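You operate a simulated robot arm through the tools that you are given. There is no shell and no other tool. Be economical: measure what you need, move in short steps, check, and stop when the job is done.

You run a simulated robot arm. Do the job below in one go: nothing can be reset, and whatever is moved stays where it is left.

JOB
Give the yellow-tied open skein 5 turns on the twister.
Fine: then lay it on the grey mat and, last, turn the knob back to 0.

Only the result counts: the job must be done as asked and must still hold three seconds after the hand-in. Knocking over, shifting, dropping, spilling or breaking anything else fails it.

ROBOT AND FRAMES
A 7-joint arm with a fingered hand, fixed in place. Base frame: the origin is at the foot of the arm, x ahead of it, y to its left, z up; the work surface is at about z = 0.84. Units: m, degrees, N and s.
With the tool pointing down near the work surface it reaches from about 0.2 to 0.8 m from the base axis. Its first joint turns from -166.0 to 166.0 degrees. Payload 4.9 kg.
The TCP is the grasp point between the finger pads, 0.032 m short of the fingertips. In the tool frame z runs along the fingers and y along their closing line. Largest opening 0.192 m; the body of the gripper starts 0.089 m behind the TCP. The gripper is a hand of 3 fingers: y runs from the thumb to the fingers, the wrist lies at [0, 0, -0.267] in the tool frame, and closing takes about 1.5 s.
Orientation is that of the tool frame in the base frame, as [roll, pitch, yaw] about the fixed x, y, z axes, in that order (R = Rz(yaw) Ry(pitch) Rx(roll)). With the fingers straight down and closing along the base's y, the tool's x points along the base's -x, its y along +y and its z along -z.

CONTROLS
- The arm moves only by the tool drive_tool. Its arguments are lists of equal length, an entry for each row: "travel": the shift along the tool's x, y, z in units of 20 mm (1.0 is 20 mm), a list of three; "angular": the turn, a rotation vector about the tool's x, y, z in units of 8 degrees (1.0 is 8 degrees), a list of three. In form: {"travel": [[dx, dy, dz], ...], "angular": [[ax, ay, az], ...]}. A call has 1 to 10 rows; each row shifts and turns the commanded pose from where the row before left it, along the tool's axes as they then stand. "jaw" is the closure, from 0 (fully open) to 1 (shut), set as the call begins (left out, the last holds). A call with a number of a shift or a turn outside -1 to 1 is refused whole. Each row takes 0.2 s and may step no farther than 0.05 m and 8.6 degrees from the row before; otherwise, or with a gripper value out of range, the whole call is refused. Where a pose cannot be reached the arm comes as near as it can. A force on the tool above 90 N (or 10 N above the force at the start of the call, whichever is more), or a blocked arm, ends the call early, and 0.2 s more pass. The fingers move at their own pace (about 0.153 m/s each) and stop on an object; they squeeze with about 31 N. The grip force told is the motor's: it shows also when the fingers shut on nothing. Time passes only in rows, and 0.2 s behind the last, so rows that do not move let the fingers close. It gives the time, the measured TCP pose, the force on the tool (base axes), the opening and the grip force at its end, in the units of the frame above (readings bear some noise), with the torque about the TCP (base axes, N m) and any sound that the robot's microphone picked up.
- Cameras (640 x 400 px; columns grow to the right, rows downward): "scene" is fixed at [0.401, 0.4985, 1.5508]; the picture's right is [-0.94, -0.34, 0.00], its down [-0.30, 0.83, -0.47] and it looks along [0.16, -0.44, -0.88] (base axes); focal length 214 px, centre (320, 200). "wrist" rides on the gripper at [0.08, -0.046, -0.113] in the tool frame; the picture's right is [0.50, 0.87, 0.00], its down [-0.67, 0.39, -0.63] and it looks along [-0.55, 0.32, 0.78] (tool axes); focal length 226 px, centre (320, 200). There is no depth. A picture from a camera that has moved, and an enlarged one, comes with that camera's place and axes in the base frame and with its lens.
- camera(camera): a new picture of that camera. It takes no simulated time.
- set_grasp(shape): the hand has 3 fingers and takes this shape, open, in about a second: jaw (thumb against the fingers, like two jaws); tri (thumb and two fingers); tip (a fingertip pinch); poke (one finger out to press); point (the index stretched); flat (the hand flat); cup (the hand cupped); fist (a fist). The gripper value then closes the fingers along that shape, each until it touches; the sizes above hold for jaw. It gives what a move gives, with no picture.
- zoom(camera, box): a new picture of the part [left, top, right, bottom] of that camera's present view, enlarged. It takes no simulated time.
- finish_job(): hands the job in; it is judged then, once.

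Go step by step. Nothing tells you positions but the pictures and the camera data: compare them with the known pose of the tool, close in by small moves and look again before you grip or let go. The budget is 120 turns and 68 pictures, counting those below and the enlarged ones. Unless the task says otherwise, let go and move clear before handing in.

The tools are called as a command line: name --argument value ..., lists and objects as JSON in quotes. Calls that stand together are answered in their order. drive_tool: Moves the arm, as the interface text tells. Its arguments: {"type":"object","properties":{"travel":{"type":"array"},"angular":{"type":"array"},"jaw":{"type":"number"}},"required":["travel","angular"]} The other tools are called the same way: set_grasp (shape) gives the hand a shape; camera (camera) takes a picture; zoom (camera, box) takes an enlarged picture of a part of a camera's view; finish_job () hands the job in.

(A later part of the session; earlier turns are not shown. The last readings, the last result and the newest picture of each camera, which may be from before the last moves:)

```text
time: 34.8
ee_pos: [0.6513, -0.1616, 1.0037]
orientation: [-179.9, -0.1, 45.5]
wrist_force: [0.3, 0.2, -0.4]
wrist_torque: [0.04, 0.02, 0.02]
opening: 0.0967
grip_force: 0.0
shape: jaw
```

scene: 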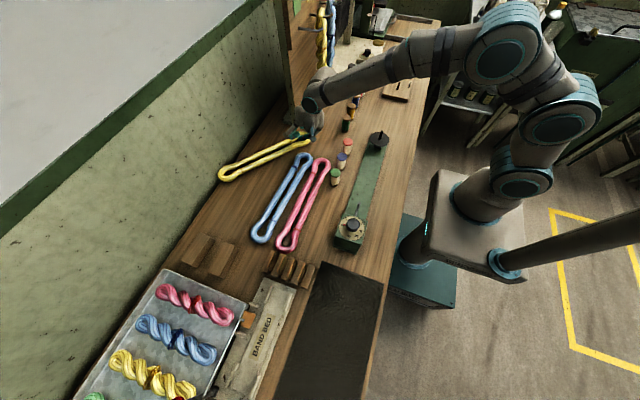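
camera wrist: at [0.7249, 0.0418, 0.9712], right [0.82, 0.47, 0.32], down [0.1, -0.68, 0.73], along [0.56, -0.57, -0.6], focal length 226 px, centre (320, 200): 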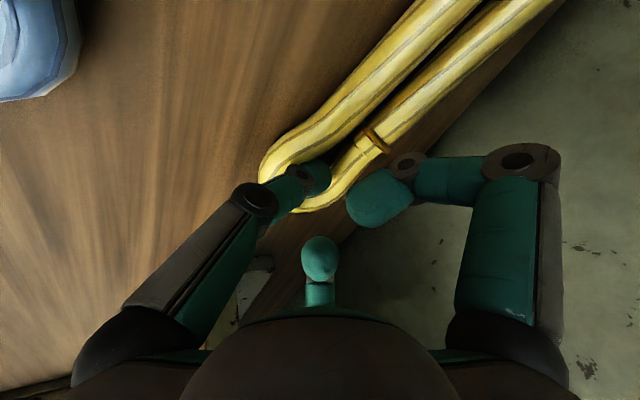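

Now move along the skein to its middle and look.

drive_tool --travel '[[1, 0.1, 0], [1, 0.1, 0], [1, 0.1, 0], [1, 0.1, 0], [1, 0.1, 0], [1, 0.1, 0], [1, 0, 0.5], [1, 0, 0.5], [0, 0, 0.5], [0, 0, 0.5]]' --angular '[[0, 0, 0], [0, 0, 0], [0, 0, 0], [0, 0, 0], [0, 0, 0], [0, 0, 0], [0, 0, 0], [0, 0, 0], [0, 0, 0], [0, 0, 0]]'

camera --camera "wrist"

zoom --camera "scene" --box '[220, 70, 380, 190]'

```text
time: 37.0
ee_pos: [0.7704, -0.0555, 0.9635]
orientation: [179.9, 0.1, 45.6]
wrist_force: [0.4, 0.1, 0.1]
wrist_torque: [0.03, 0.01, -0.01]
opening: 0.0965
grip_force: 0.0
shape: jaw
```

```text
26 pictures are left
camera wrist: at [0.7938, 0.0343, 1.0758], right [0.97, -0.25, 0.0], down [-0.19, -0.75, 0.63], along [-0.16, -0.61, -0.78], focal length 226 px, centre (320, 200)
```

wrist: 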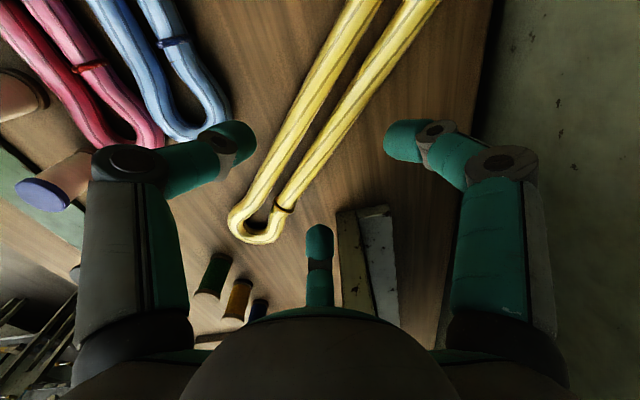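

```text
3.33 times, centred on (300, 130) of scene
camera zoom: at [0.401, 0.4985, 1.5508], right [-0.94, -0.34, 0.0], down [-0.3, 0.83, -0.47], along [0.16, -0.44, -0.88], focal length 715 px, centre (387, 433)
```

zoom: 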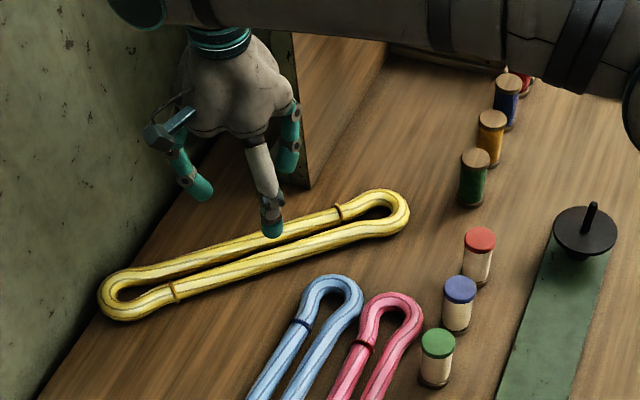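

I'll correct the angle by 4°, shift slightly, and descend to TCP z≈0.885 with the fingers at 0.085.

drive_tool --travel '[[0.5, -0.1, 0], [0, 0, 1], [0, 0, 1], [0, 0, 1], [0, 0, 0.55]]' --angular '[[0, 0, 0.5], [0, 0, 0], [0, 0, 0], [0, 0, 0], [0, 0, 0]]' --jaw 0.55

drive_tool --travel '[[0, 0, 0.35], [0, 0, 0]]' --angular '[[0, 0, 0], [0, 0, 0]]'

camera --camera "wrist"

```text
time: 38.2
ee_pos: [0.7793, -0.0462, 0.8946]
orientation: [179.7, -0.3, 41.7]
wrist_force: [1.3, -1.5, 5.0]
wrist_torque: [-0.24, 0.03, 0.1]
opening: 0.0871
grip_force: 0.0
shape: jaw
```

```text
time: 38.8
ee_pos: [0.7779, -0.0467, 0.8849]
orientation: [-180.0, 0.0, 41.7]
wrist_force: [0.4, -1.2, 0.2]
wrist_torque: [-0.06, 0.03, 0.01]
opening: 0.0872
grip_force: 0.0
shape: jaw
```

```text
24 pictures are left
camera wrist: at [0.8054, 0.0414, 0.9975], right [0.95, -0.31, 0.0], down [-0.24, -0.74, 0.63], along [-0.2, -0.6, -0.78], focal length 226 px, centre (320, 200)
```

wrist: 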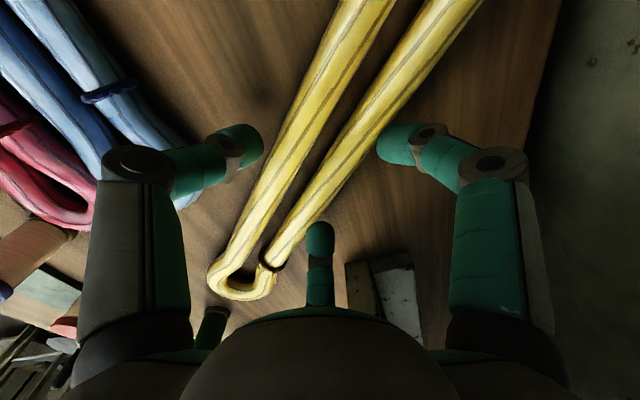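

The fingers now straddle the skein clear of the table. Closing gently to a target slightly below its width.

drive_tool --travel '[[0, 0, 0], [0, 0, 0], [0, 0, 0], [0, 0, 0], [0, 0, 0]]' --angular '[[0, 0, 0], [0, 0, 0], [0, 0, 0], [0, 0, 0], [0, 0, 0]]' --jaw 0.76

drive_tool --travel '[[0, 0, -0.15], [0, 0, -0.15]]' --angular '[[0, 0, 0], [0, 0, 0]]'

camera --camera "wrist"

```text
time: 40.0
ee_pos: [0.7786, -0.0469, 0.8873]
orientation: [179.7, -0.1, 41.7]
wrist_force: [-0.6, 0.9, 21.1]
wrist_torque: [0.01, 0.01, -0.03]
opening: 0.0205
grip_force: 30.8
shape: jaw
```

```text
time: 40.6
ee_pos: [0.7757, -0.0455, 0.8901]
orientation: [-179.8, 0.2, 41.6]
wrist_force: [1.9, 1.1, 5.7]
wrist_torque: [0.01, -0.08, 0.01]
opening: 0.02
grip_force: 30.8
shape: jaw
```

```text
23 pictures are left
camera wrist: at [0.8049, 0.041, 1.0014], right [0.95, -0.32, 0.0], down [-0.24, -0.74, 0.63], along [-0.2, -0.6, -0.77], focal length 226 px, centre (320, 200)
```

wrist: 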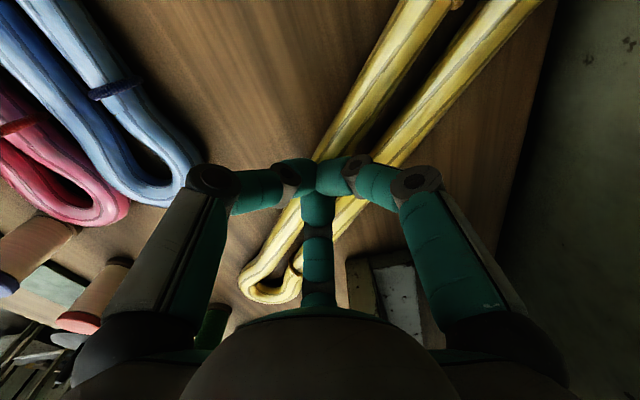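

The fingers slipped over the top: they must sit at table level when closing. I'll rise, reopen, and re-aim lower.

drive_tool --travel '[[0, 0, -1], [0, 0, -1], [0, 0, -0.5], [0, 0, 0], [0, 0, 0]]' --angular '[[0, 0, 0], [0, 0, 0], [0, 0, 0], [0, 0, 0], [0, 0, 0]]' --jaw 0.55

camera --camera "wrist"

```text
time: 41.8
ee_pos: [0.7761, -0.047, 0.941]
orientation: [-180.0, 0.1, 41.6]
wrist_force: [-0.1, -0.4, -0.4]
wrist_torque: [0.01, 0.0, 0.02]
opening: 0.086
grip_force: 0.0
shape: jaw
```

```text
22 pictures are left
camera wrist: at [0.8056, 0.0411, 1.0542], right [0.95, -0.31, 0.0], down [-0.24, -0.74, 0.63], along [-0.2, -0.6, -0.78], focal length 226 px, centre (320, 200)
```

wrist: 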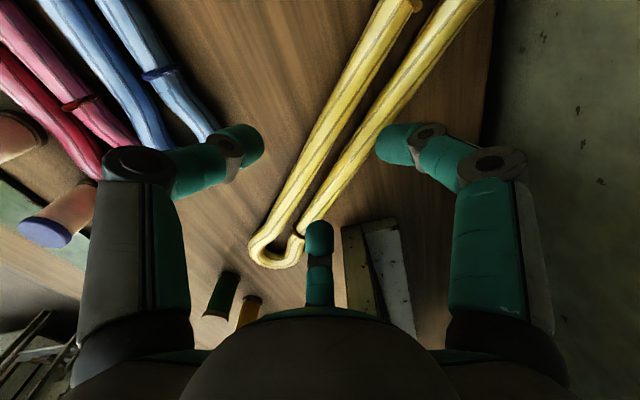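

The skein has shifted about 26 mm to the finger side. I'll move over it, slightly toward its nearer end for reach, and descend to the table.

drive_tool --travel '[[-1, 0.65, 0], [0, 0.7, 0], [0, 0, 1], [0, 0, 1], [0, 0, 0.4]]' --angular '[[0, 0, 0], [0, 0, 0], [0, 0, 0], [0, 0, 0], [0, 0, 0]]' --jaw 0.57

zoom --camera "wrist" --box '[180, 60, 440, 280]'

```text
time: 43.0
ee_pos: [0.7806, -0.081, 0.8939]
orientation: [179.9, 0.0, 41.9]
wrist_force: [1.0, -1.4, 1.9]
wrist_torque: [-0.11, -0.01, 0.04]
opening: 0.0825
grip_force: 0.1
shape: jaw
```

```text
1.82 times, centred on (310, 170) of wrist
camera zoom: at [0.809, 0.0072, 1.0062], right [0.95, -0.31, 0.0], down [-0.24, -0.74, 0.63], along [-0.2, -0.6, -0.78], focal length 411 px, centre (338, 254)
```

zoom: 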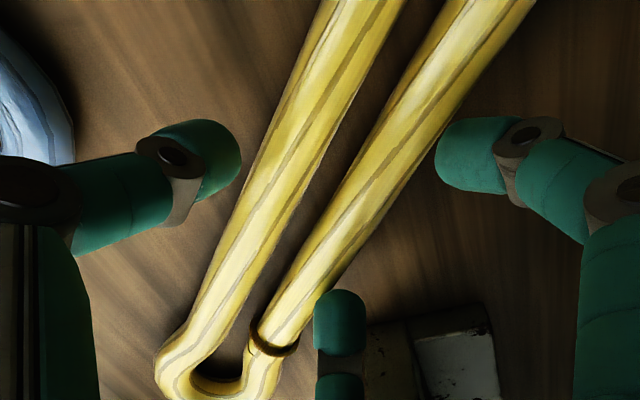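

Small correction, then down to the table with about 15–20 N pressing.

drive_tool --travel '[[0, 0.12, 0], [0, 0, 0.5], [0, 0, 0.35]]' --angular '[[0, 0, -0.25], [0, 0, 0], [0, 0, 0]]'

drive_tool --travel '[[0, 0, 0.15]]' --angular '[[0, 0, 0]]'

```text
time: 43.8
ee_pos: [0.782, -0.0835, 0.8758]
orientation: [180.0, 0.1, 43.6]
wrist_force: [-0.3, -1.5, 1.1]
wrist_torque: [-0.03, 0.03, 0.02]
opening: 0.0831
grip_force: 0.0
shape: jaw
```

```text
time: 44.2
ee_pos: [0.7818, -0.0833, 0.8726]
orientation: [180.0, 0.1, 43.7]
wrist_force: [-0.3, -0.8, 1.3]
wrist_torque: [-0.02, 0.0, -0.03]
opening: 0.0831
grip_force: 0.1
shape: jaw
```

No table contact yet even at 0.8726, so my earlier grips were too high. Continuing down until the table is felt.

drive_tool --travel '[[0, 0, 0.15]]' --angular '[[0, 0, 0]]'

drive_tool --travel '[[0, 0, 0.15]]' --angular '[[0, 0, 0]]'

```text
time: 44.6
ee_pos: [0.7824, -0.0823, 0.8736]
orientation: [179.8, -0.1, 43.7]
wrist_force: [-2.7, -1.2, 12.3]
wrist_torque: [-0.14, 0.15, 0.03]
opening: 0.084
grip_force: 0.1
shape: jaw
```

```text
time: 45.0
ee_pos: [0.7821, -0.0826, 0.8713]
orientation: [179.9, -0.2, 43.6]
wrist_force: [-8.9, 1.3, 28.6]
wrist_torque: [1.28, 1.56, 0.29]
opening: 0.072
grip_force: 25.1
shape: jaw
```

Table felt at about 0.872. I'll back off 3 mm, then close.

drive_tool --travel '[[0, 0, -0.2], [0, 0, 0]]' --angular '[[0, 0, 0], [0, 0, 0]]'

drive_tool --travel '[[0, 0, 0], [0, 0, 0], [0, 0, 0], [0, 0, 0], [0, 0, 0]]' --angular '[[0, 0, 0], [0, 0, 0], [0, 0, 0], [0, 0, 0], [0, 0, 0]]' --jaw 0.85

zoom --camera "wrist" --box '[180, 60, 440, 280]'

```text
time: 45.6
ee_pos: [0.7809, -0.0827, 0.8699]
orientation: [-179.8, 0.1, 43.5]
wrist_force: [0.3, -0.4, -0.9]
wrist_torque: [-0.01, 0.0, -0.04]
opening: 0.0328
grip_force: 30.8
shape: jaw
```

```text
time: 46.8
ee_pos: [0.7821, -0.0821, 0.8706]
orientation: [180.0, 0.1, 43.6]
wrist_force: [-0.5, 0.2, -0.8]
wrist_torque: [-0.05, -0.01, -0.01]
opening: 0.0156
grip_force: 31.3
shape: jaw
```

```text
1.82 times, centred on (310, 170) of wrist
camera zoom: at [0.807, 0.0067, 0.9843], right [0.96, -0.28, 0.0], down [-0.22, -0.74, 0.63], along [-0.18, -0.61, -0.78], focal length 411 px, centre (338, 254)
```

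zoom: 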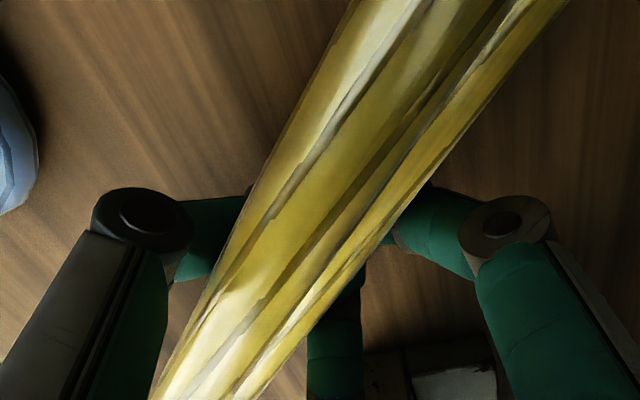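

The fingers are now under the skein and it's caged in the hand, though perhaps rolled. I'll lift slowly and look.

drive_tool --travel '[[0, 0, -0.4], [0, 0, -0.5], [0, 0, -0.8], [0, 0, -1], [0, 0, -1], [0, 0, -1]]' --angular '[[0, 0, 0], [0, 0, 0], [0, 0, 0], [0, 0, 0], [0, 0, 0], [0, 0, 0]]'

zoom --camera "scene" --box '[200, 50, 380, 190]'

camera --camera "wrist"

```text
time: 48.2
ee_pos: [0.7807, -0.0829, 0.964]
orientation: [-180.0, 0.2, 43.6]
wrist_force: [0.5, -0.5, -1.5]
wrist_torque: [-0.04, -0.01, 0.02]
opening: 0.0155
grip_force: 30.6
shape: jaw
```

```text
2.86 times, centred on (290, 120) of scene
camera zoom: at [0.401, 0.4985, 1.5508], right [-0.94, -0.34, 0.0], down [-0.3, 0.83, -0.47], along [0.16, -0.44, -0.88], focal length 613 px, centre (406, 429)
```

zoom: 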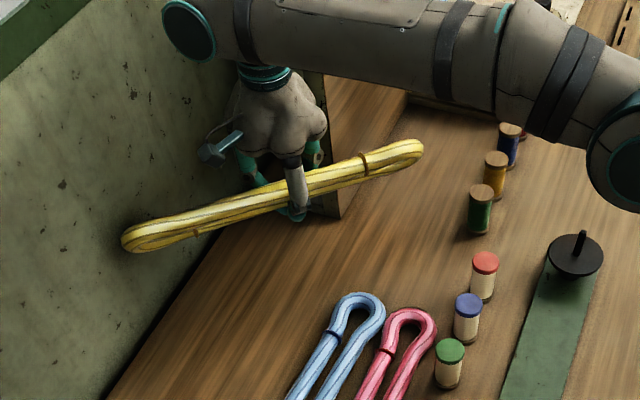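

```text
18 pictures are left
camera wrist: at [0.8066, 0.0068, 1.0769], right [0.96, -0.28, 0.0], down [-0.22, -0.74, 0.63], along [-0.18, -0.61, -0.78], focal length 226 px, centre (320, 200)
```

wrist: 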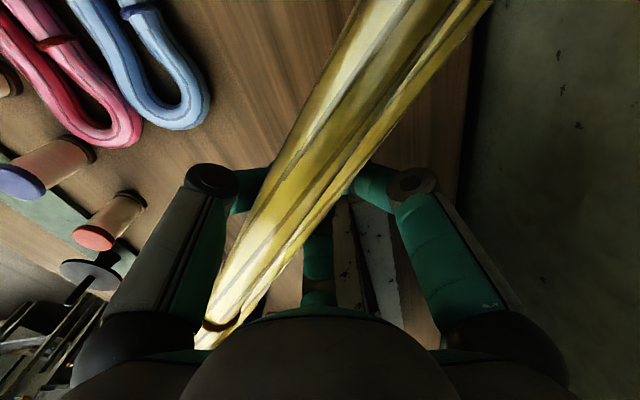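

The skein is lifted and held, rolled roughly 40° about its length but the eyes should still pass the pins. I'll carry it up and inward, away from the panel, then turn it along y.

drive_tool --travel '[[-0.3, -0.5, -0.6], [-0.5, -0.9, -0.6], [-0.52, -0.95, -0.4], [-0.52, -0.95, -0.4], [-0.52, -0.95, -0.4], [-0.52, -0.95, -0.4], [-0.52, -0.95, -0.4], [-0.52, -0.95, -0.4], [-0.52, -0.95, -0.4], [-0.52, -0.95, -0.4]]' --angular '[[0, 0, 0], [0, 0, 0], [0, 0, 0], [0, 0, 0], [0, 0, 0], [0, 0, 0], [0, 0, 0], [0, 0, 0], [0, 0, 0], [0, 0, 0]]'

drive_tool --travel '[[0, 0, 0], [0, 0, 0], [0, 0, 0], [0, 0, 0], [0, 0, 0], [0, 0, 0], [0, 0, 0], [0, 0, 0]]' --angular '[[0, 0, -0.5], [0, 0, -0.8], [0, 0, -0.8], [0, 0, -0.8], [0, 0, -0.8], [0, 0, -0.8], [0, 0, -0.8], [0, 0, -0.5]]'

drive_tool --travel '[[0, -0.5, 0], [0, -1, 0], [0, -1, 0], [0, -1, 0], [0, -1, 0], [0, -1, 0], [0, -1, 0], [0, -1, 0], [0, -1, 0], [0, -0.5, 0]]' --angular '[[0, 0, 0], [0, 0, 0], [0, 0, 0], [0, 0, 0], [0, 0, 0], [0, 0, 0], [0, 0, 0], [0, 0, 0], [0, 0, 0], [0, 0, 0]]'

camera --camera "scene"

```text
time: 50.4
ee_pos: [0.5858, -0.0213, 1.0535]
orientation: [180.0, 0.0, 43.6]
wrist_force: [-0.5, -0.3, -1.7]
wrist_torque: [-0.01, 0.0, -0.02]
opening: 0.0151
grip_force: 31.1
shape: jaw
```

```text
time: 52.2
ee_pos: [0.585, -0.0205, 1.0535]
orientation: [179.9, 0.0, 90.2]
wrist_force: [0.3, 0.2, -1.8]
wrist_torque: [-0.01, -0.05, -0.01]
opening: 0.0151
grip_force: 31.5
shape: jaw
```

```text
time: 54.4
ee_pos: [0.4051, -0.0198, 1.0541]
orientation: [180.0, 0.0, 90.1]
wrist_force: [-0.3, 0.0, -0.9]
wrist_torque: [-0.02, -0.03, -0.01]
opening: 0.0151
grip_force: 31.5
shape: jaw
```

```text
17 pictures are left
```

scene: 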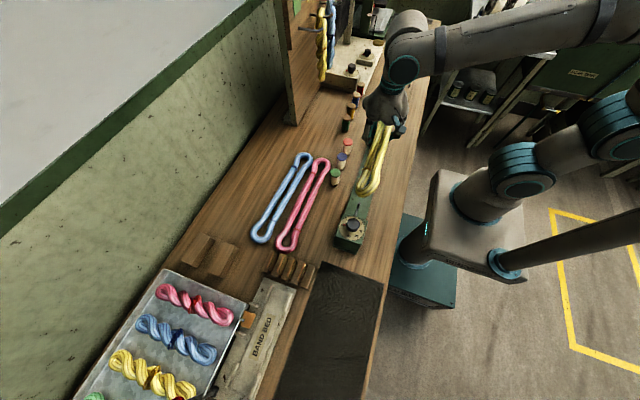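

The skein hangs over the twister, held. I'll zoom to locate both ends.

zoom --camera "scene" --box '[320, 80, 440, 260]'

camera --camera "wrist"

```text
2.22 times, centred on (380, 170) of scene
camera zoom: at [0.401, 0.4985, 1.5508], right [-0.94, -0.34, 0.0], down [-0.3, 0.83, -0.47], along [0.16, -0.44, -0.88], focal length 477 px, centre (187, 267)
```

zoom: 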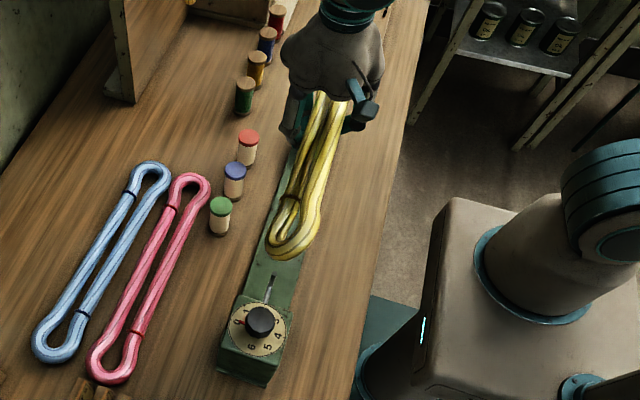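

```text
15 pictures are left
camera wrist: at [0.3591, 0.0601, 1.1659], right [0.87, 0.5, 0.0], down [0.39, -0.67, 0.63], along [0.32, -0.55, -0.78], focal length 226 px, centre (320, 200)
```

wrist: 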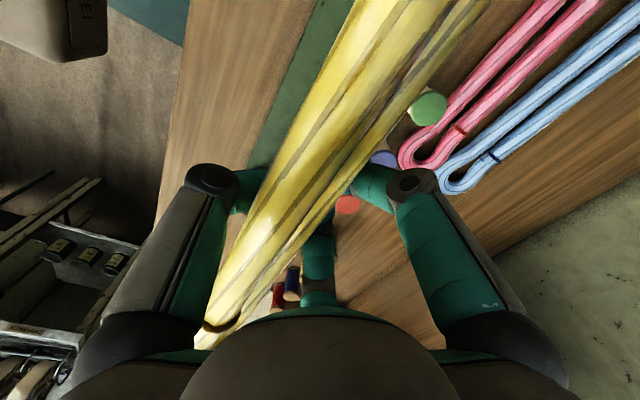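

I need the near eye's exact place; enlarging it.

zoom --camera "scene" --box '[340, 115, 410, 200]'

```text
4.71 times, centred on (375, 158) of scene
camera zoom: at [0.401, 0.4985, 1.5508], right [-0.94, -0.34, 0.0], down [-0.3, 0.83, -0.47], along [0.16, -0.44, -0.88], focal length 1009 px, centre (61, 400)
```

zoom: 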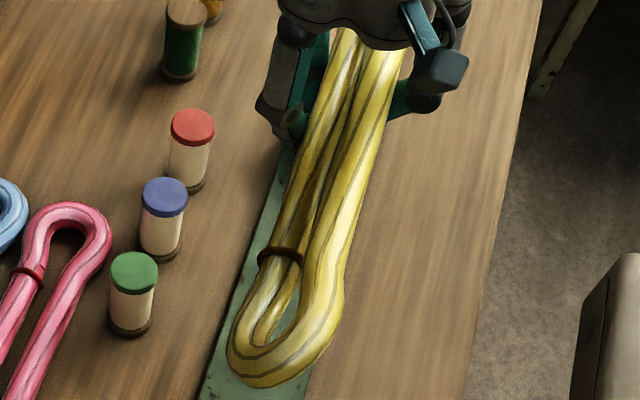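

The near eye's inner end is at about y 0.175, x 0.392, so I shift −y by 18 mm. The −x strand is higher, so I tilt the hand about 20° to level the loop, then lower to just above the pins.

drive_tool --travel '[[-0.45, -0.08, 0.7], [-0.45, -0.07, 0.9], [0, 0, 0.9], [0, 0, 0.9], [0, 0, 0], [0, 0, 0], [0, 0, 0], [0, 0, 0]]' --angular '[[0, 0, 0], [0, 0, 0], [0, 0, 0], [0, 0, 0], [-0.6, 0, 0], [-0.7, 0, 0], [-0.7, 0, 0], [-0.5, 0, 0]]'

zoom --camera "scene" --box '[330, 130, 410, 240]'

```text
time: 56.2
ee_pos: [0.4021, -0.0374, 0.9867]
orientation: [159.9, 0.0, 90.1]
wrist_force: [-0.5, -0.3, -0.7]
wrist_torque: [-0.01, -0.01, 0.02]
opening: 0.0152
grip_force: 30.7
shape: jaw
```

```text
3.64 times, centred on (370, 185) of scene
camera zoom: at [0.401, 0.4985, 1.5508], right [-0.94, -0.34, 0.0], down [-0.3, 0.83, -0.47], along [0.16, -0.44, -0.88], focal length 780 px, centre (138, 254)
```

zoom: 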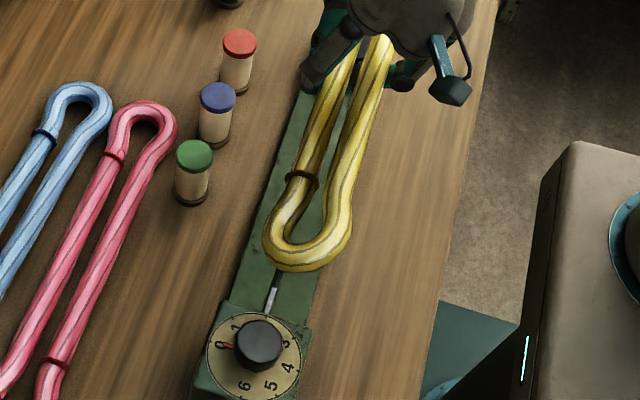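

The loop is now level with open eyes. I'll check with the wrist camera for pitch and line against the beam.

camera --camera "wrist"

```text
12 pictures are left
camera wrist: at [0.3202, 0.0416, 1.0757], right [0.81, 0.5, 0.3], down [0.15, -0.67, 0.73], along [0.56, -0.55, -0.62], focal length 226 px, centre (320, 200)
```

wrist: 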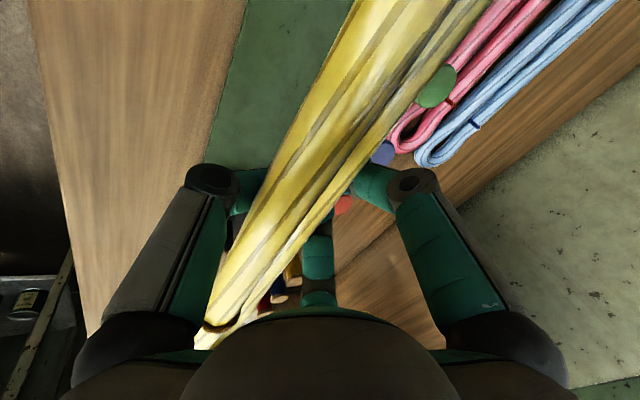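

The skein actually sits about 3 cm above the TCP in the hand, so its near eye end is at y≈0.177. I'll shift −19 mm in y, +13 mm in x, turn 1.4° and lower 4 cm, then check against the pin.

drive_tool --travel '[[-0.5, 0, 0.7], [-0.45, -0.05, 0.7], [0, 0, 0.7], [0, 0, 0]]' --angular '[[0, 0, 0], [0, 0, 0], [0, 0.06, -0.165], [0, 0, 0]]'

zoom --camera "scene" --box '[330, 130, 410, 240]'

```text
time: 57.2
ee_pos: [0.4162, -0.058, 0.9462]
orientation: [160.0, -0.1, 91.4]
wrist_force: [-0.1, -0.2, -0.8]
wrist_torque: [0.01, -0.02, -0.01]
opening: 0.0153
grip_force: 30.5
shape: jaw
```

```text
3.64 times, centred on (370, 185) of scene
camera zoom: at [0.401, 0.4985, 1.5508], right [-0.94, -0.34, 0.0], down [-0.3, 0.83, -0.47], along [0.16, -0.44, -0.88], focal length 780 px, centre (138, 254)
```

zoom: 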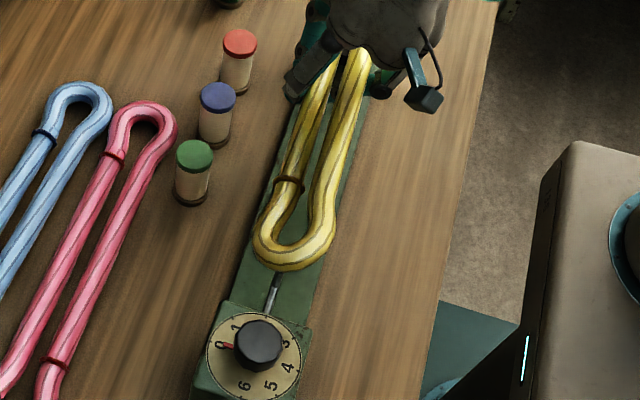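

Both eyes line up with peg and pin. Descending straight about 5 cm.

drive_tool --travel '[[0, -0.3, 0.82], [0, -0.3, 0.81], [0, 0, 0]]' --angular '[[0, 0, 0], [0, 0, 0], [0, 0, 0]]'

drive_tool --travel '[[0, -0.3, 0.81], [0, 0, 0]]' --angular '[[0, 0, 0], [0, 0, 0]]'

zoom --camera "scene" --box '[330, 130, 410, 240]'

```text
time: 58.0
ee_pos: [0.415, -0.0588, 0.9109]
orientation: [160.0, 0.1, 91.4]
wrist_force: [0.1, 0.6, 1.4]
wrist_torque: [0.06, 0.0, -0.06]
opening: 0.0151
grip_force: 30.8
shape: jaw
```

```text
time: 58.6
ee_pos: [0.4155, -0.0567, 0.8932]
orientation: [159.9, 0.0, 91.5]
wrist_force: [-0.1, 0.8, 2.1]
wrist_torque: [0.01, 0.03, -0.07]
opening: 0.0152
grip_force: 31.5
shape: jaw
```

```text
3.64 times, centred on (370, 185) of scene
camera zoom: at [0.401, 0.4985, 1.5508], right [-0.94, -0.34, 0.0], down [-0.3, 0.83, -0.47], along [0.16, -0.44, -0.88], focal length 780 px, centre (138, 254)
```

zoom: 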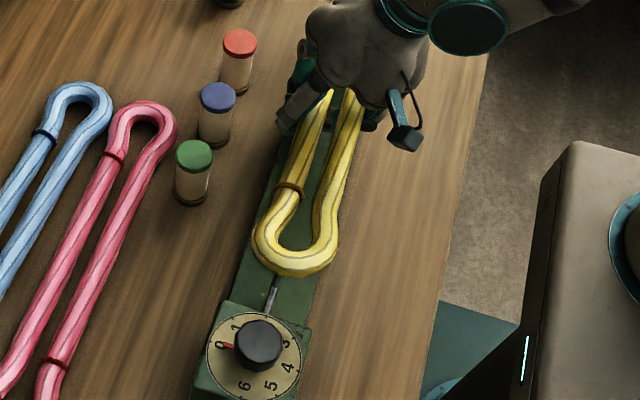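

The near rim is resting on top of the hook pin: it's about 2 cm short. Raise a little, shift +20 mm in y, and lower again.

drive_tool --travel '[[0, 0.26, -0.7], [0.5, 0, 0], [0.5, 0, 0], [0, -0.26, 0.7], [0, 0, 0]]' --angular '[[0, 0, 0], [0, 0, 0], [0, 0, 0], [0, 0, 0], [0, 0, 0]]'

zoom --camera "scene" --box '[330, 130, 410, 240]'

```text
time: 59.8
ee_pos: [0.4152, -0.0373, 0.8938]
orientation: [160.0, 0.1, 91.5]
wrist_force: [0.5, 0.6, -1.0]
wrist_torque: [0.0, 0.0, -0.03]
opening: 0.0149
grip_force: 30.9
shape: jaw
```

```text
3.64 times, centred on (370, 185) of scene
camera zoom: at [0.401, 0.4985, 1.5508], right [-0.94, -0.34, 0.0], down [-0.3, 0.83, -0.47], along [0.16, -0.44, -0.88], focal length 780 px, centre (138, 254)
```

zoom: 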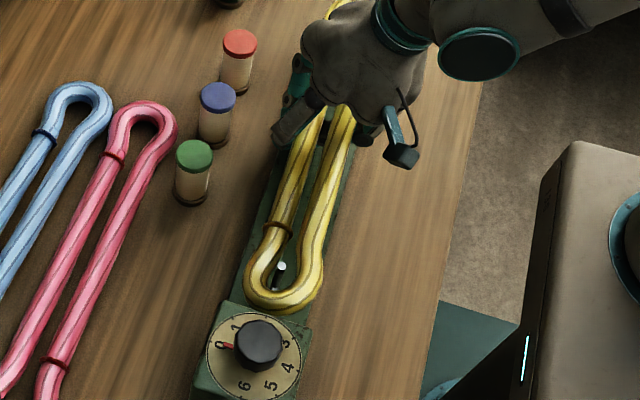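

The hook pin is inside the near eye now. Checking the far end at the peg.

zoom --camera "scene" --box '[345, 105, 415, 165]'

```text
6.67 times, centred on (380, 135) of scene
camera zoom: at [0.401, 0.4985, 1.5508], right [-0.94, -0.34, 0.0], down [-0.3, 0.83, -0.47], along [0.16, -0.44, -0.88], focal length 1430 px, centre (-80, 633)
```

zoom: 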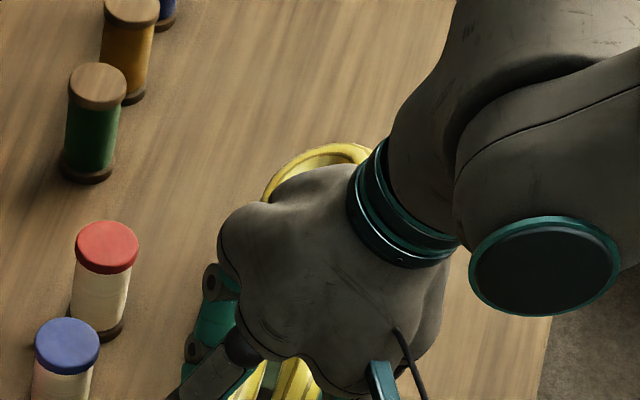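

The far rim looks perched around the peg top; the fit is snug. I'll ease toward −y in small steps until the near rim touches the pin.

drive_tool --travel '[[-0.2, 0, 0], [-0.15, 0, 0]]' --angular '[[0, 0, 0], [0, 0, 0]]'

drive_tool --travel '[[-0.15, 0, 0], [0, 0, 0]]' --angular '[[0, 0, 0], [0, 0, 0]]'

```text
time: 60.4
ee_pos: [0.415, -0.0452, 0.8934]
orientation: [160.0, -0.1, 91.5]
wrist_force: [0.6, 0.0, -1.5]
wrist_torque: [0.07, -0.03, -0.03]
opening: 0.0149
grip_force: 31.0
shape: jaw
```

```text
time: 61.0
ee_pos: [0.4151, -0.0471, 0.8945]
orientation: [160.0, -0.1, 91.5]
wrist_force: [-0.4, 0.3, -0.6]
wrist_torque: [0.01, -0.06, -0.03]
opening: 0.0147
grip_force: 30.9
shape: jaw
```

No contact yet. Easing further.

drive_tool --travel '[[-0.15, 0, 0], [0, 0, 0]]' --angular '[[0, 0, 0], [0, 0, 0]]'

drive_tool --travel '[[-0.15, 0, 0], [0, 0, 0]]' --angular '[[0, 0, 0], [0, 0, 0]]'

zoom --camera "scene" --box '[340, 105, 410, 225]'

```text
time: 61.6
ee_pos: [0.4153, -0.0497, 0.8935]
orientation: [160.0, 0.0, 91.3]
wrist_force: [-0.1, 0.9, -1.0]
wrist_torque: [0.01, -0.03, -0.02]
opening: 0.0149
grip_force: 31.4
shape: jaw
```

```text
time: 62.2
ee_pos: [0.4153, -0.0547, 0.8935]
orientation: [160.0, 0.0, 91.5]
wrist_force: [0.3, 0.5, -1.0]
wrist_torque: [-0.01, 0.02, -0.02]
opening: 0.0147
grip_force: 31.0
shape: jaw
```

```text
3.33 times, centred on (375, 165) of scene
camera zoom: at [0.401, 0.4985, 1.5508], right [-0.94, -0.34, 0.0], down [-0.3, 0.83, -0.47], along [0.16, -0.44, -0.88], focal length 715 px, centre (137, 317)
```

zoom: 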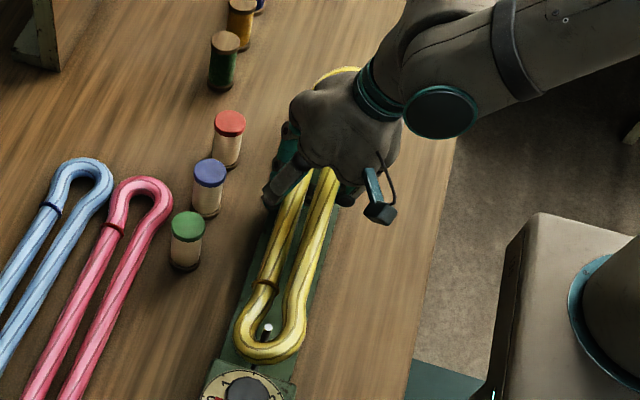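

The near rim now almost touches the pin, so the far rim should be beyond the peg. Lowering 8 mm with force check.

drive_tool --travel '[[0, -0.14, 0.38], [0, 0, 0]]' --angular '[[0, 0, 0], [0, 0, 0]]'

drive_tool --travel '[[0, -0.14, 0.38], [0, 0, 0]]' --angular '[[0, 0, 0], [0, 0, 0]]'

```text
time: 62.8
ee_pos: [0.4147, -0.053, 0.8864]
orientation: [160.0, 0.0, 91.5]
wrist_force: [0.2, -0.6, -0.5]
wrist_torque: [-0.03, -0.01, 0.02]
opening: 0.0149
grip_force: 30.7
shape: jaw
```

```text
time: 63.4
ee_pos: [0.417, -0.0534, 0.8771]
orientation: [160.0, 0.0, 91.5]
wrist_force: [-2.4, 0.1, 9.5]
wrist_torque: [0.02, 0.05, -0.01]
opening: 0.015
grip_force: 31.1
shape: jaw
```

Fingertips reached the beam. I back off 4 mm and open in stages.

drive_tool --travel '[[0, 0.07, -0.19], [0, 0, 0], [0, 0, 0]]' --angular '[[0, 0, 0], [0, 0, 0], [0, 0, 0]]' --jaw 0.7

drive_tool --travel '[[0, 0, 0], [0, 0, 0], [0, 0, 0]]' --angular '[[0, 0, 0], [0, 0, 0], [0, 0, 0]]' --jaw 0.55

drive_tool --travel '[[0, 0, 0], [0, 0, 0], [0, 0, 0]]' --angular '[[0, 0, 0], [0, 0, 0], [0, 0, 0]]' --jaw 0.4

camera --camera "wrist"

```text
time: 64.2
ee_pos: [0.4167, -0.0532, 0.8827]
orientation: [159.8, 0.0, 91.5]
wrist_force: [4.7, -0.1, 11.6]
wrist_torque: [-0.04, 0.0, -0.03]
opening: 0.0548
grip_force: 0.2
shape: jaw
```

```text
time: 65.0
ee_pos: [0.4164, -0.0531, 0.8816]
orientation: [159.9, -0.1, 91.5]
wrist_force: [7.4, 0.2, 19.5]
wrist_torque: [-0.02, 0.13, 0.03]
opening: 0.0778
grip_force: 0.1
shape: jaw
```

```text
time: 65.8
ee_pos: [0.4186, -0.0539, 0.8836]
orientation: [159.7, 0.0, 91.5]
wrist_force: [11.5, -0.1, 27.3]
wrist_torque: [-0.05, 0.25, 0.03]
opening: 0.0964
grip_force: 0.1
shape: jaw
```

```text
6 pictures are left
camera wrist: at [0.333, 0.0244, 0.9732], right [0.8, 0.52, 0.3], down [0.16, -0.67, 0.73], along [0.58, -0.53, -0.62], focal length 226 px, centre (320, 200)
```

wrist: 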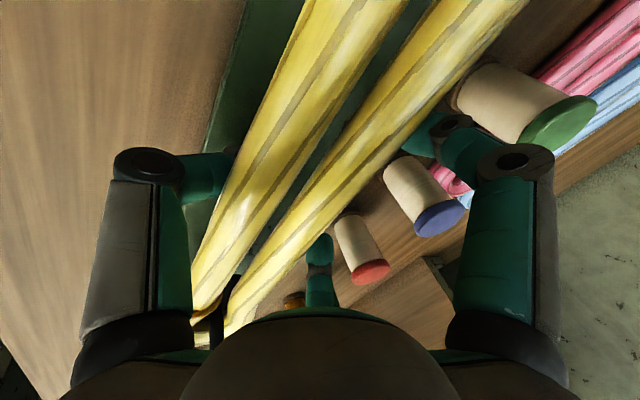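

The peg stands inside the far eye and the skein is flat. The thumb presses the beam, so I ease up slightly while opening a bit more, staying clear of the spools.

drive_tool --travel '[[0, 0.08, -0.23], [0, 0, 0], [0, 0, 0], [0, 0, 0]]' --angular '[[0, 0, 0], [0, 0, 0], [0, 0, 0], [0, 0, 0]]' --jaw 0.32

drive_tool --travel '[[0, 0.08, -0.23], [0, 0.17, -0.47], [0, 0, 0]]' --angular '[[0, 0, 0], [0, 0, 0], [0, 0, 0]]'

camera --camera "wrist"

```text
time: 66.8
ee_pos: [0.4181, -0.0526, 0.8885]
orientation: [159.8, -0.1, 91.6]
wrist_force: [9.6, -1.1, 26.9]
wrist_torque: [-0.06, 0.42, 0.06]
opening: 0.1074
grip_force: 0.0
shape: jaw
```

```text
time: 67.6
ee_pos: [0.414, -0.0536, 0.8994]
orientation: [160.1, 0.0, 91.4]
wrist_force: [3.1, 0.2, 11.2]
wrist_torque: [0.0, 0.32, 0.01]
opening: 0.1192
grip_force: 0.0
shape: jaw
```

```text
5 pictures are left
camera wrist: at [0.3303, 0.0245, 0.9905], right [0.8, 0.52, 0.29], down [0.17, -0.67, 0.73], along [0.57, -0.53, -0.62], focal length 226 px, centre (320, 200)
```

wrist: 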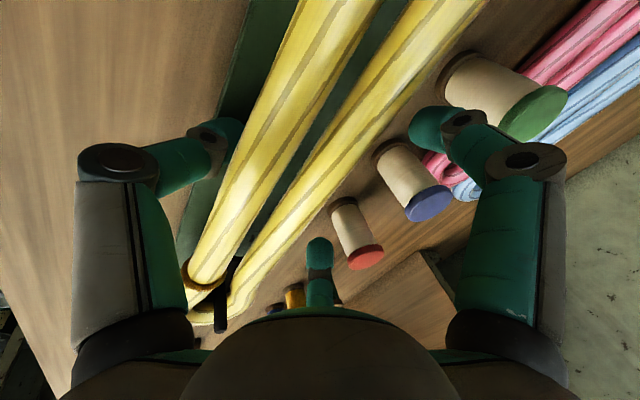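

The eye is round the peg. Rising clear, watching the force.

drive_tool --travel '[[0, 0.1, -0.47], [0, 0.17, -0.47], [0, 0, 0]]' --angular '[[0, 0, 0], [0, 0, 0], [0, 0, 0]]'

drive_tool --travel '[[0, 0.34, -0.94], [0, 0.34, -0.94], [0, 0.34, -0.94], [0, 0.34, -0.94], [0, 0.34, -0.94], [0, 0, 0], [0, 0, 0], [0, 0, 0], [0, 0, 0]]' --angular '[[0, 0, 0], [0, 0, 0], [0, 0, 0], [0, 0, 0], [0, 0, 0], [0.6, 0, 0], [0.6, 0, 0], [0.6, 0, 0], [0.7, 0, 0]]'

zoom --camera "scene" --box '[330, 110, 410, 240]'

```text
time: 68.4
ee_pos: [0.4141, -0.0534, 0.9209]
orientation: [160.1, 0.0, 91.6]
wrist_force: [0.6, -0.3, 0.5]
wrist_torque: [0.03, -0.01, -0.02]
opening: 0.1301
grip_force: 0.2
shape: jaw
```

```text
time: 70.4
ee_pos: [0.4146, -0.0537, 1.0207]
orientation: [-180.0, 0.1, 91.4]
wrist_force: [0.1, -0.4, 0.2]
wrist_torque: [-0.01, 0.04, -0.03]
opening: 0.1303
grip_force: 0.1
shape: jaw
```

```text
3.08 times, centred on (370, 175) of scene
camera zoom: at [0.401, 0.4985, 1.5508], right [-0.94, -0.34, 0.0], down [-0.3, 0.83, -0.47], along [0.16, -0.44, -0.88], focal length 660 px, centre (166, 277)
```

zoom: 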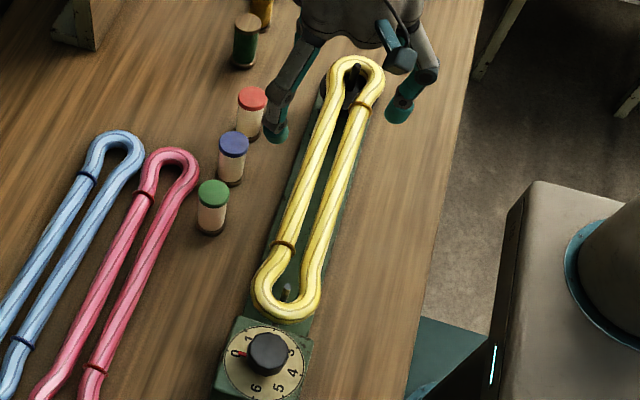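

The skein is on both pins. The knob centre is about (0.389, 0.249), top z 0.969, with 45° per number clockwise. I'll move over it and turn the hand to yaw 200° to have room for two 112.5° turns.

drive_tool --travel '[[1, -0.1, -0.2], [1, -0.1, -0.2], [1, -0.1, -0.2], [1, -0.1, -0.2], [1, -0.1, -0.2], [1, -0.1, -0.2], [1, -0.1, -0.2], [1, -0.1, -0.1], [1, -0.1, 0], [1, 0, 0]]' --angular '[[0, 0, 0], [0, 0, 0], [0, 0, 0], [0, 0, 0], [0, 0, 0], [0, 0, 0], [0, 0, 0], [0, 0, 0], [0, 0, 0], [0, 0, 0]]'

drive_tool --travel '[[1, 0, 0], [1, 0, 0], [1, 0, 0], [1, 0, 0], [1, 0, 0], [0.13, 0, 0], [0, 0, 0], [0, 0, 0], [0, 0, 0], [0, 0, 0]]' --angular '[[0, 0, 0], [0, 0, 0], [0, 0, 0], [0, 0, 0], [0, 0, 0], [0, 0, 0], [0, 0, -1], [0, 0, -1], [0, 0, -1], [0, 0, -1]]'

drive_tool --travel '[[0, 0, 0], [0, 0, 0], [0, 0, 0], [0, 0, 0], [0, 0, 0], [0, 0, 0], [0, 0, 0], [0, 0, 0], [0, 0, 0], [0, 0, 0]]' --angular '[[0, 0, -1], [0, 0, -1], [0, 0, -1], [0, 0, -1], [0, 0, -1], [0, 0, -1], [0, 0, -1], [0, 0, -1], [0, 0, -1], [0, 0, -0.6]]'

```text
time: 72.6
ee_pos: [0.3914, 0.1468, 1.0511]
orientation: [180.0, 0.0, 91.5]
wrist_force: [0.5, -0.2, -0.5]
wrist_torque: [0.0, -0.01, 0.03]
opening: 0.1305
grip_force: 0.1
shape: jaw
```

```text
time: 74.8
ee_pos: [0.3878, 0.2492, 1.0507]
orientation: [179.9, 0.0, 123.7]
wrist_force: [-0.1, -0.4, -0.2]
wrist_torque: [0.01, 0.0, 0.02]
opening: 0.1304
grip_force: 0.0
shape: jaw
```

```text
time: 77.0
ee_pos: [0.3875, 0.2485, 1.0516]
orientation: [-179.9, 0.0, -159.6]
wrist_force: [-1.0, -0.4, 0.3]
wrist_torque: [0.03, -0.01, -0.03]
opening: 0.1304
grip_force: 0.1
shape: jaw
```

Over the knob at yaw 200°. Descending to z≈0.978 and closing on the knob.

drive_tool --travel '[[0, 0, 1], [0, 0, 1], [0, 0, 1], [0, 0, 0.65], [0, 0, 0]]' --angular '[[0, 0, 0], [0, 0, 0], [0, 0, 0], [0, 0, 0], [0, 0, 0]]'

drive_tool --travel '[[0, 0, 0], [0, 0, 0], [0, 0, 0], [0, 0, 0], [0, 0, 0]]' --angular '[[0, 0, 0], [0, 0, 0], [0, 0, 0], [0, 0, 0], [0, 0, 0]]' --jaw 1.0

```text
time: 78.2
ee_pos: [0.388, 0.249, 0.9767]
orientation: [-180.0, 0.1, -159.7]
wrist_force: [-0.5, 0.3, 0.4]
wrist_torque: [-0.01, 0.02, -0.01]
opening: 0.1304
grip_force: 0.1
shape: jaw
```

```text
time: 79.4
ee_pos: [0.387, 0.2486, 0.9766]
orientation: [179.9, -0.1, -159.6]
wrist_force: [0.6, 0.6, -5.7]
wrist_torque: [-0.04, -0.04, -0.05]
opening: 0.0322
grip_force: 31.2
shape: jaw
```

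Gripped on something about knob-sized. Test turn of 24° clockwise.

drive_tool --travel '[[0, 0, 0], [0, 0, 0], [0, 0, 0]]' --angular '[[0, 0, 1], [0, 0, 1], [0, 0, 1]]'

zoom --camera "scene" --box '[330, 180, 390, 250]'

```text
time: 80.2
ee_pos: [0.3887, 0.2487, 0.9772]
orientation: [180.0, 0.0, 176.1]
wrist_force: [5.0, 2.6, -11.5]
wrist_torque: [0.06, -0.12, 0.01]
opening: 0.032
grip_force: 31.4
shape: jaw
```

```text
5.71 times, centred on (360, 215) of scene
camera zoom: at [0.401, 0.4985, 1.5508], right [-0.94, -0.34, 0.0], down [-0.3, 0.83, -0.47], along [0.16, -0.44, -0.88], focal length 1226 px, centre (91, 114)
```

zoom: 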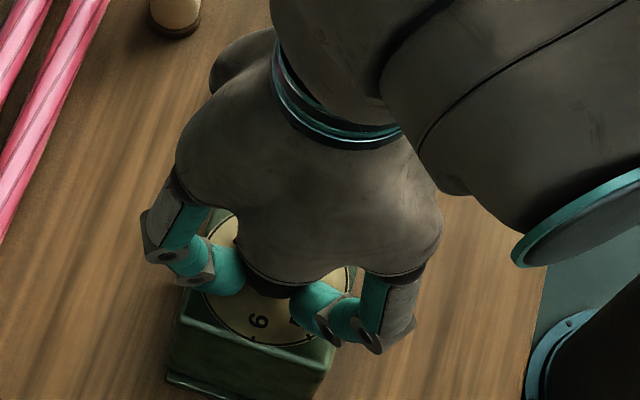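

The fingers hold the knob. Continuing clockwise to a total of 112.5° (yaw 87.9°).

drive_tool --travel '[[0, 0, 0], [0, 0, 0], [0, 0, 0], [0, 0, 0], [0, 0, 0], [0, 0, 0]]' --angular '[[0, 0, 1], [0, 0, 1], [0, 0, 1], [0, 0, 1], [0, 0, 1], [0, 0, 1]]'

drive_tool --travel '[[0, 0, 0], [0, 0, 0], [0, 0, 0], [0, 0, 0], [0, 0, 0], [0, 0, 0]]' --angular '[[0, 0, 1], [0, 0, 1], [0, 0, 1], [0, 0, 1], [0, 0, 1], [0, 0, 0]]'

```text
time: 81.6
ee_pos: [0.3903, 0.249, 0.9777]
orientation: [-180.0, -0.1, 128.1]
wrist_force: [6.8, 5.3, -17.6]
wrist_torque: [0.17, -0.23, 0.01]
opening: 0.0316
grip_force: 30.8
shape: jaw
```

```text
time: 83.0
ee_pos: [0.3885, 0.2487, 0.9774]
orientation: [180.0, 0.0, 88.3]
wrist_force: [10.5, 5.1, -16.0]
wrist_torque: [0.13, -0.37, -0.02]
opening: 0.0313
grip_force: 30.7
shape: jaw
```

Turned to yaw 88.3° (112° done). I'll try continuing without regrasping, watching the reached angle.

drive_tool --travel '[[0, 0, 0], [0, 0, 0], [0, 0, 0], [0, 0, 0], [0, 0, 0]]' --angular '[[0, 0, 1], [0, 0, 1], [0, 0, 1], [0, 0, 1], [0, 0, 1]]'

drive_tool --travel '[[0, 0, 0], [0, 0, 0], [0, 0, 0], [0, 0, 0], [0, 0, 0]]' --angular '[[0, 0, 1], [0, 0, 1], [0, 0, 1], [0, 0, 1], [0, 0, 0]]'

```text
time: 84.2
ee_pos: [0.3891, 0.2488, 0.9777]
orientation: [-179.9, -0.1, 48.1]
wrist_force: [12.8, 1.4, -13.5]
wrist_torque: [0.06, -0.43, 0.01]
opening: 0.031
grip_force: 31.3
shape: jaw
```

```text
time: 85.4
ee_pos: [0.3901, 0.2479, 0.9773]
orientation: [-180.0, 0.0, 16.2]
wrist_force: [14.2, -2.2, -11.9]
wrist_torque: [-0.06, -0.5, 0.0]
opening: 0.0313
grip_force: 31.5
shape: jaw
```

Reaching fine. Finishing the last 40.8° to a total of 225°.

drive_tool --travel '[[0, 0, 0], [0, 0, 0], [0, 0, 0], [0, 0, 0], [0, 0, 0], [0, 0, 0], [0, 0, 0]]' --angular '[[0, 0, 0.85], [0, 0, 0.85], [0, 0, 0.85], [0, 0, 0.85], [0, 0, 0.85], [0, 0, 0.85], [0, 0, 0]]'

drive_tool --travel '[[0, 0, 0], [0, 0, 0], [0, 0, 0], [0, 0, 0]]' --angular '[[0, 0, 0], [0, 0, 0], [0, 0, 0], [0, 0, 0]]' --jaw 0.32

drive_tool --travel '[[0, 0, -1], [0, 0, -1], [0, 0, -1], [0, 0, -1], [0, 0, -1], [0, 0, -1], [-1, 0, 0], [-1, 0, 0], [-1, 0, 0], [-1, 0, 0]]' --angular '[[0, 0, 0], [0, 0, 0], [0, 0, 0], [0, 0, 0], [0, 0, 0], [0, 0, 0], [0, 0, 0], [0, 0, 0], [0, 0, 0], [0, 0, 0]]'

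```text
time: 87.0
ee_pos: [0.3874, 0.2487, 0.9766]
orientation: [-180.0, 0.0, -24.6]
wrist_force: [8.4, -2.1, -12.9]
wrist_torque: [-0.08, -0.34, 0.03]
opening: 0.0313
grip_force: 30.5
shape: jaw
```

```text
time: 88.0
ee_pos: [0.3884, 0.2488, 0.9781]
orientation: [180.0, 0.0, -24.6]
wrist_force: [-0.1, 0.9, 0.3]
wrist_torque: [-0.01, 0.01, 0.02]
opening: 0.1303
grip_force: 0.0
shape: jaw
```

```text
time: 90.2
ee_pos: [0.3151, 0.2823, 1.0984]
orientation: [180.0, 0.1, -24.6]
wrist_force: [-0.3, -0.4, -0.2]
wrist_torque: [0.04, -0.04, 0.03]
opening: 0.13
grip_force: 0.0
shape: jaw
```

Knob turned 225° and released. I'll move the hand up out of the way and check the dial and skein.

drive_tool --travel '[[0.9, 0.7, -0.95], [1, 0.73, -0.95], [1, 0.73, -0.95], [1, 0.73, -0.95], [1, 0.73, -0.95], [1, 0.73, -0.95], [1, 0.73, -0.95], [1, 0.73, -0.95], [1, 0.73, -0.95], [1, 0.73, -0.95]]' --angular '[[0, 0, 0], [0, 0, 0], [0, 0, 0], [0, 0, 0], [0, 0, 0], [0, 0, 0], [0, 0, 0], [0, 0, 0], [0, 0, 0], [0, 0, 0]]'

zoom --camera "scene" --box '[330, 120, 410, 250]'

```text
time: 92.4
ee_pos: [0.4351, 0.0665, 1.2872]
orientation: [180.0, 0.0, -24.5]
wrist_force: [0.9, 0.1, -1.1]
wrist_torque: [0.03, 0.01, 0.03]
opening: 0.1304
grip_force: 0.2
shape: jaw
```

```text
3.08 times, centred on (370, 185) of scene
camera zoom: at [0.401, 0.4985, 1.5508], right [-0.94, -0.34, 0.0], down [-0.3, 0.83, -0.47], along [0.16, -0.44, -0.88], focal length 660 px, centre (166, 246)
```

zoom: 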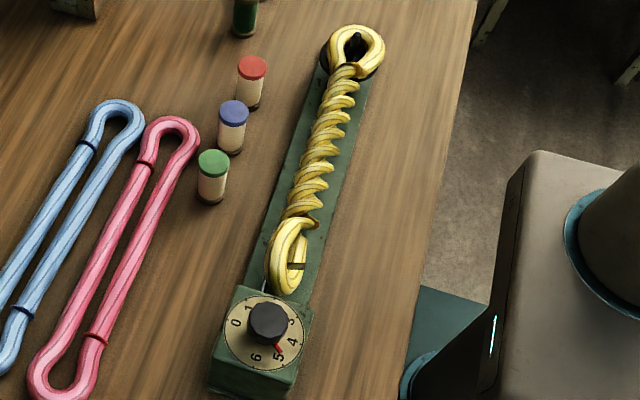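

The skein is twisted, but the pointer reads about 4.75 and the hook pin lies sideways, so it's about a quarter turn short (≈11° of knob). I'll go back in the same hand angle and add 11.25°.

drive_tool --travel '[[-0.593, -0.73, 1], [-0.593, -0.73, 1], [-0.593, -0.73, 1], [-0.593, -0.73, 1], [-0.593, -0.73, 1], [-0.593, -0.73, 1], [-0.593, -0.73, 1], [-0.593, -0.73, 1], [-0.593, -0.73, 1], [-0.593, -0.73, 1]]' --angular '[[0, 0, 0], [0, 0, 0], [0, 0, 0], [0, 0, 0], [0, 0, 0], [0, 0, 0], [0, 0, 0], [0, 0, 0], [0, 0, 0], [0, 0, 0]]'

drive_tool --travel '[[0, 0, 1], [0, 0, 1], [0, 0, 1], [0, 0, 1], [0, 0, 1], [0, 0, 0.48], [0, 0, 0]]' --angular '[[0, 0, 0], [0, 0, 0], [0, 0, 0], [0, 0, 0], [0, 0, 0], [0, 0, 0], [0, 0, 0]]'

```text
time: 94.6
ee_pos: [0.3881, 0.2505, 1.0869]
orientation: [-180.0, 0.1, -24.7]
wrist_force: [-0.1, -0.6, 0.0]
wrist_torque: [-0.03, -0.01, -0.01]
opening: 0.1304
grip_force: 0.1
shape: jaw
```

```text
time: 96.2
ee_pos: [0.3885, 0.2506, 0.9775]
orientation: [-179.9, 0.1, -24.5]
wrist_force: [0.6, -0.6, -0.2]
wrist_torque: [0.0, 0.01, -0.02]
opening: 0.1303
grip_force: 0.1
shape: jaw
```

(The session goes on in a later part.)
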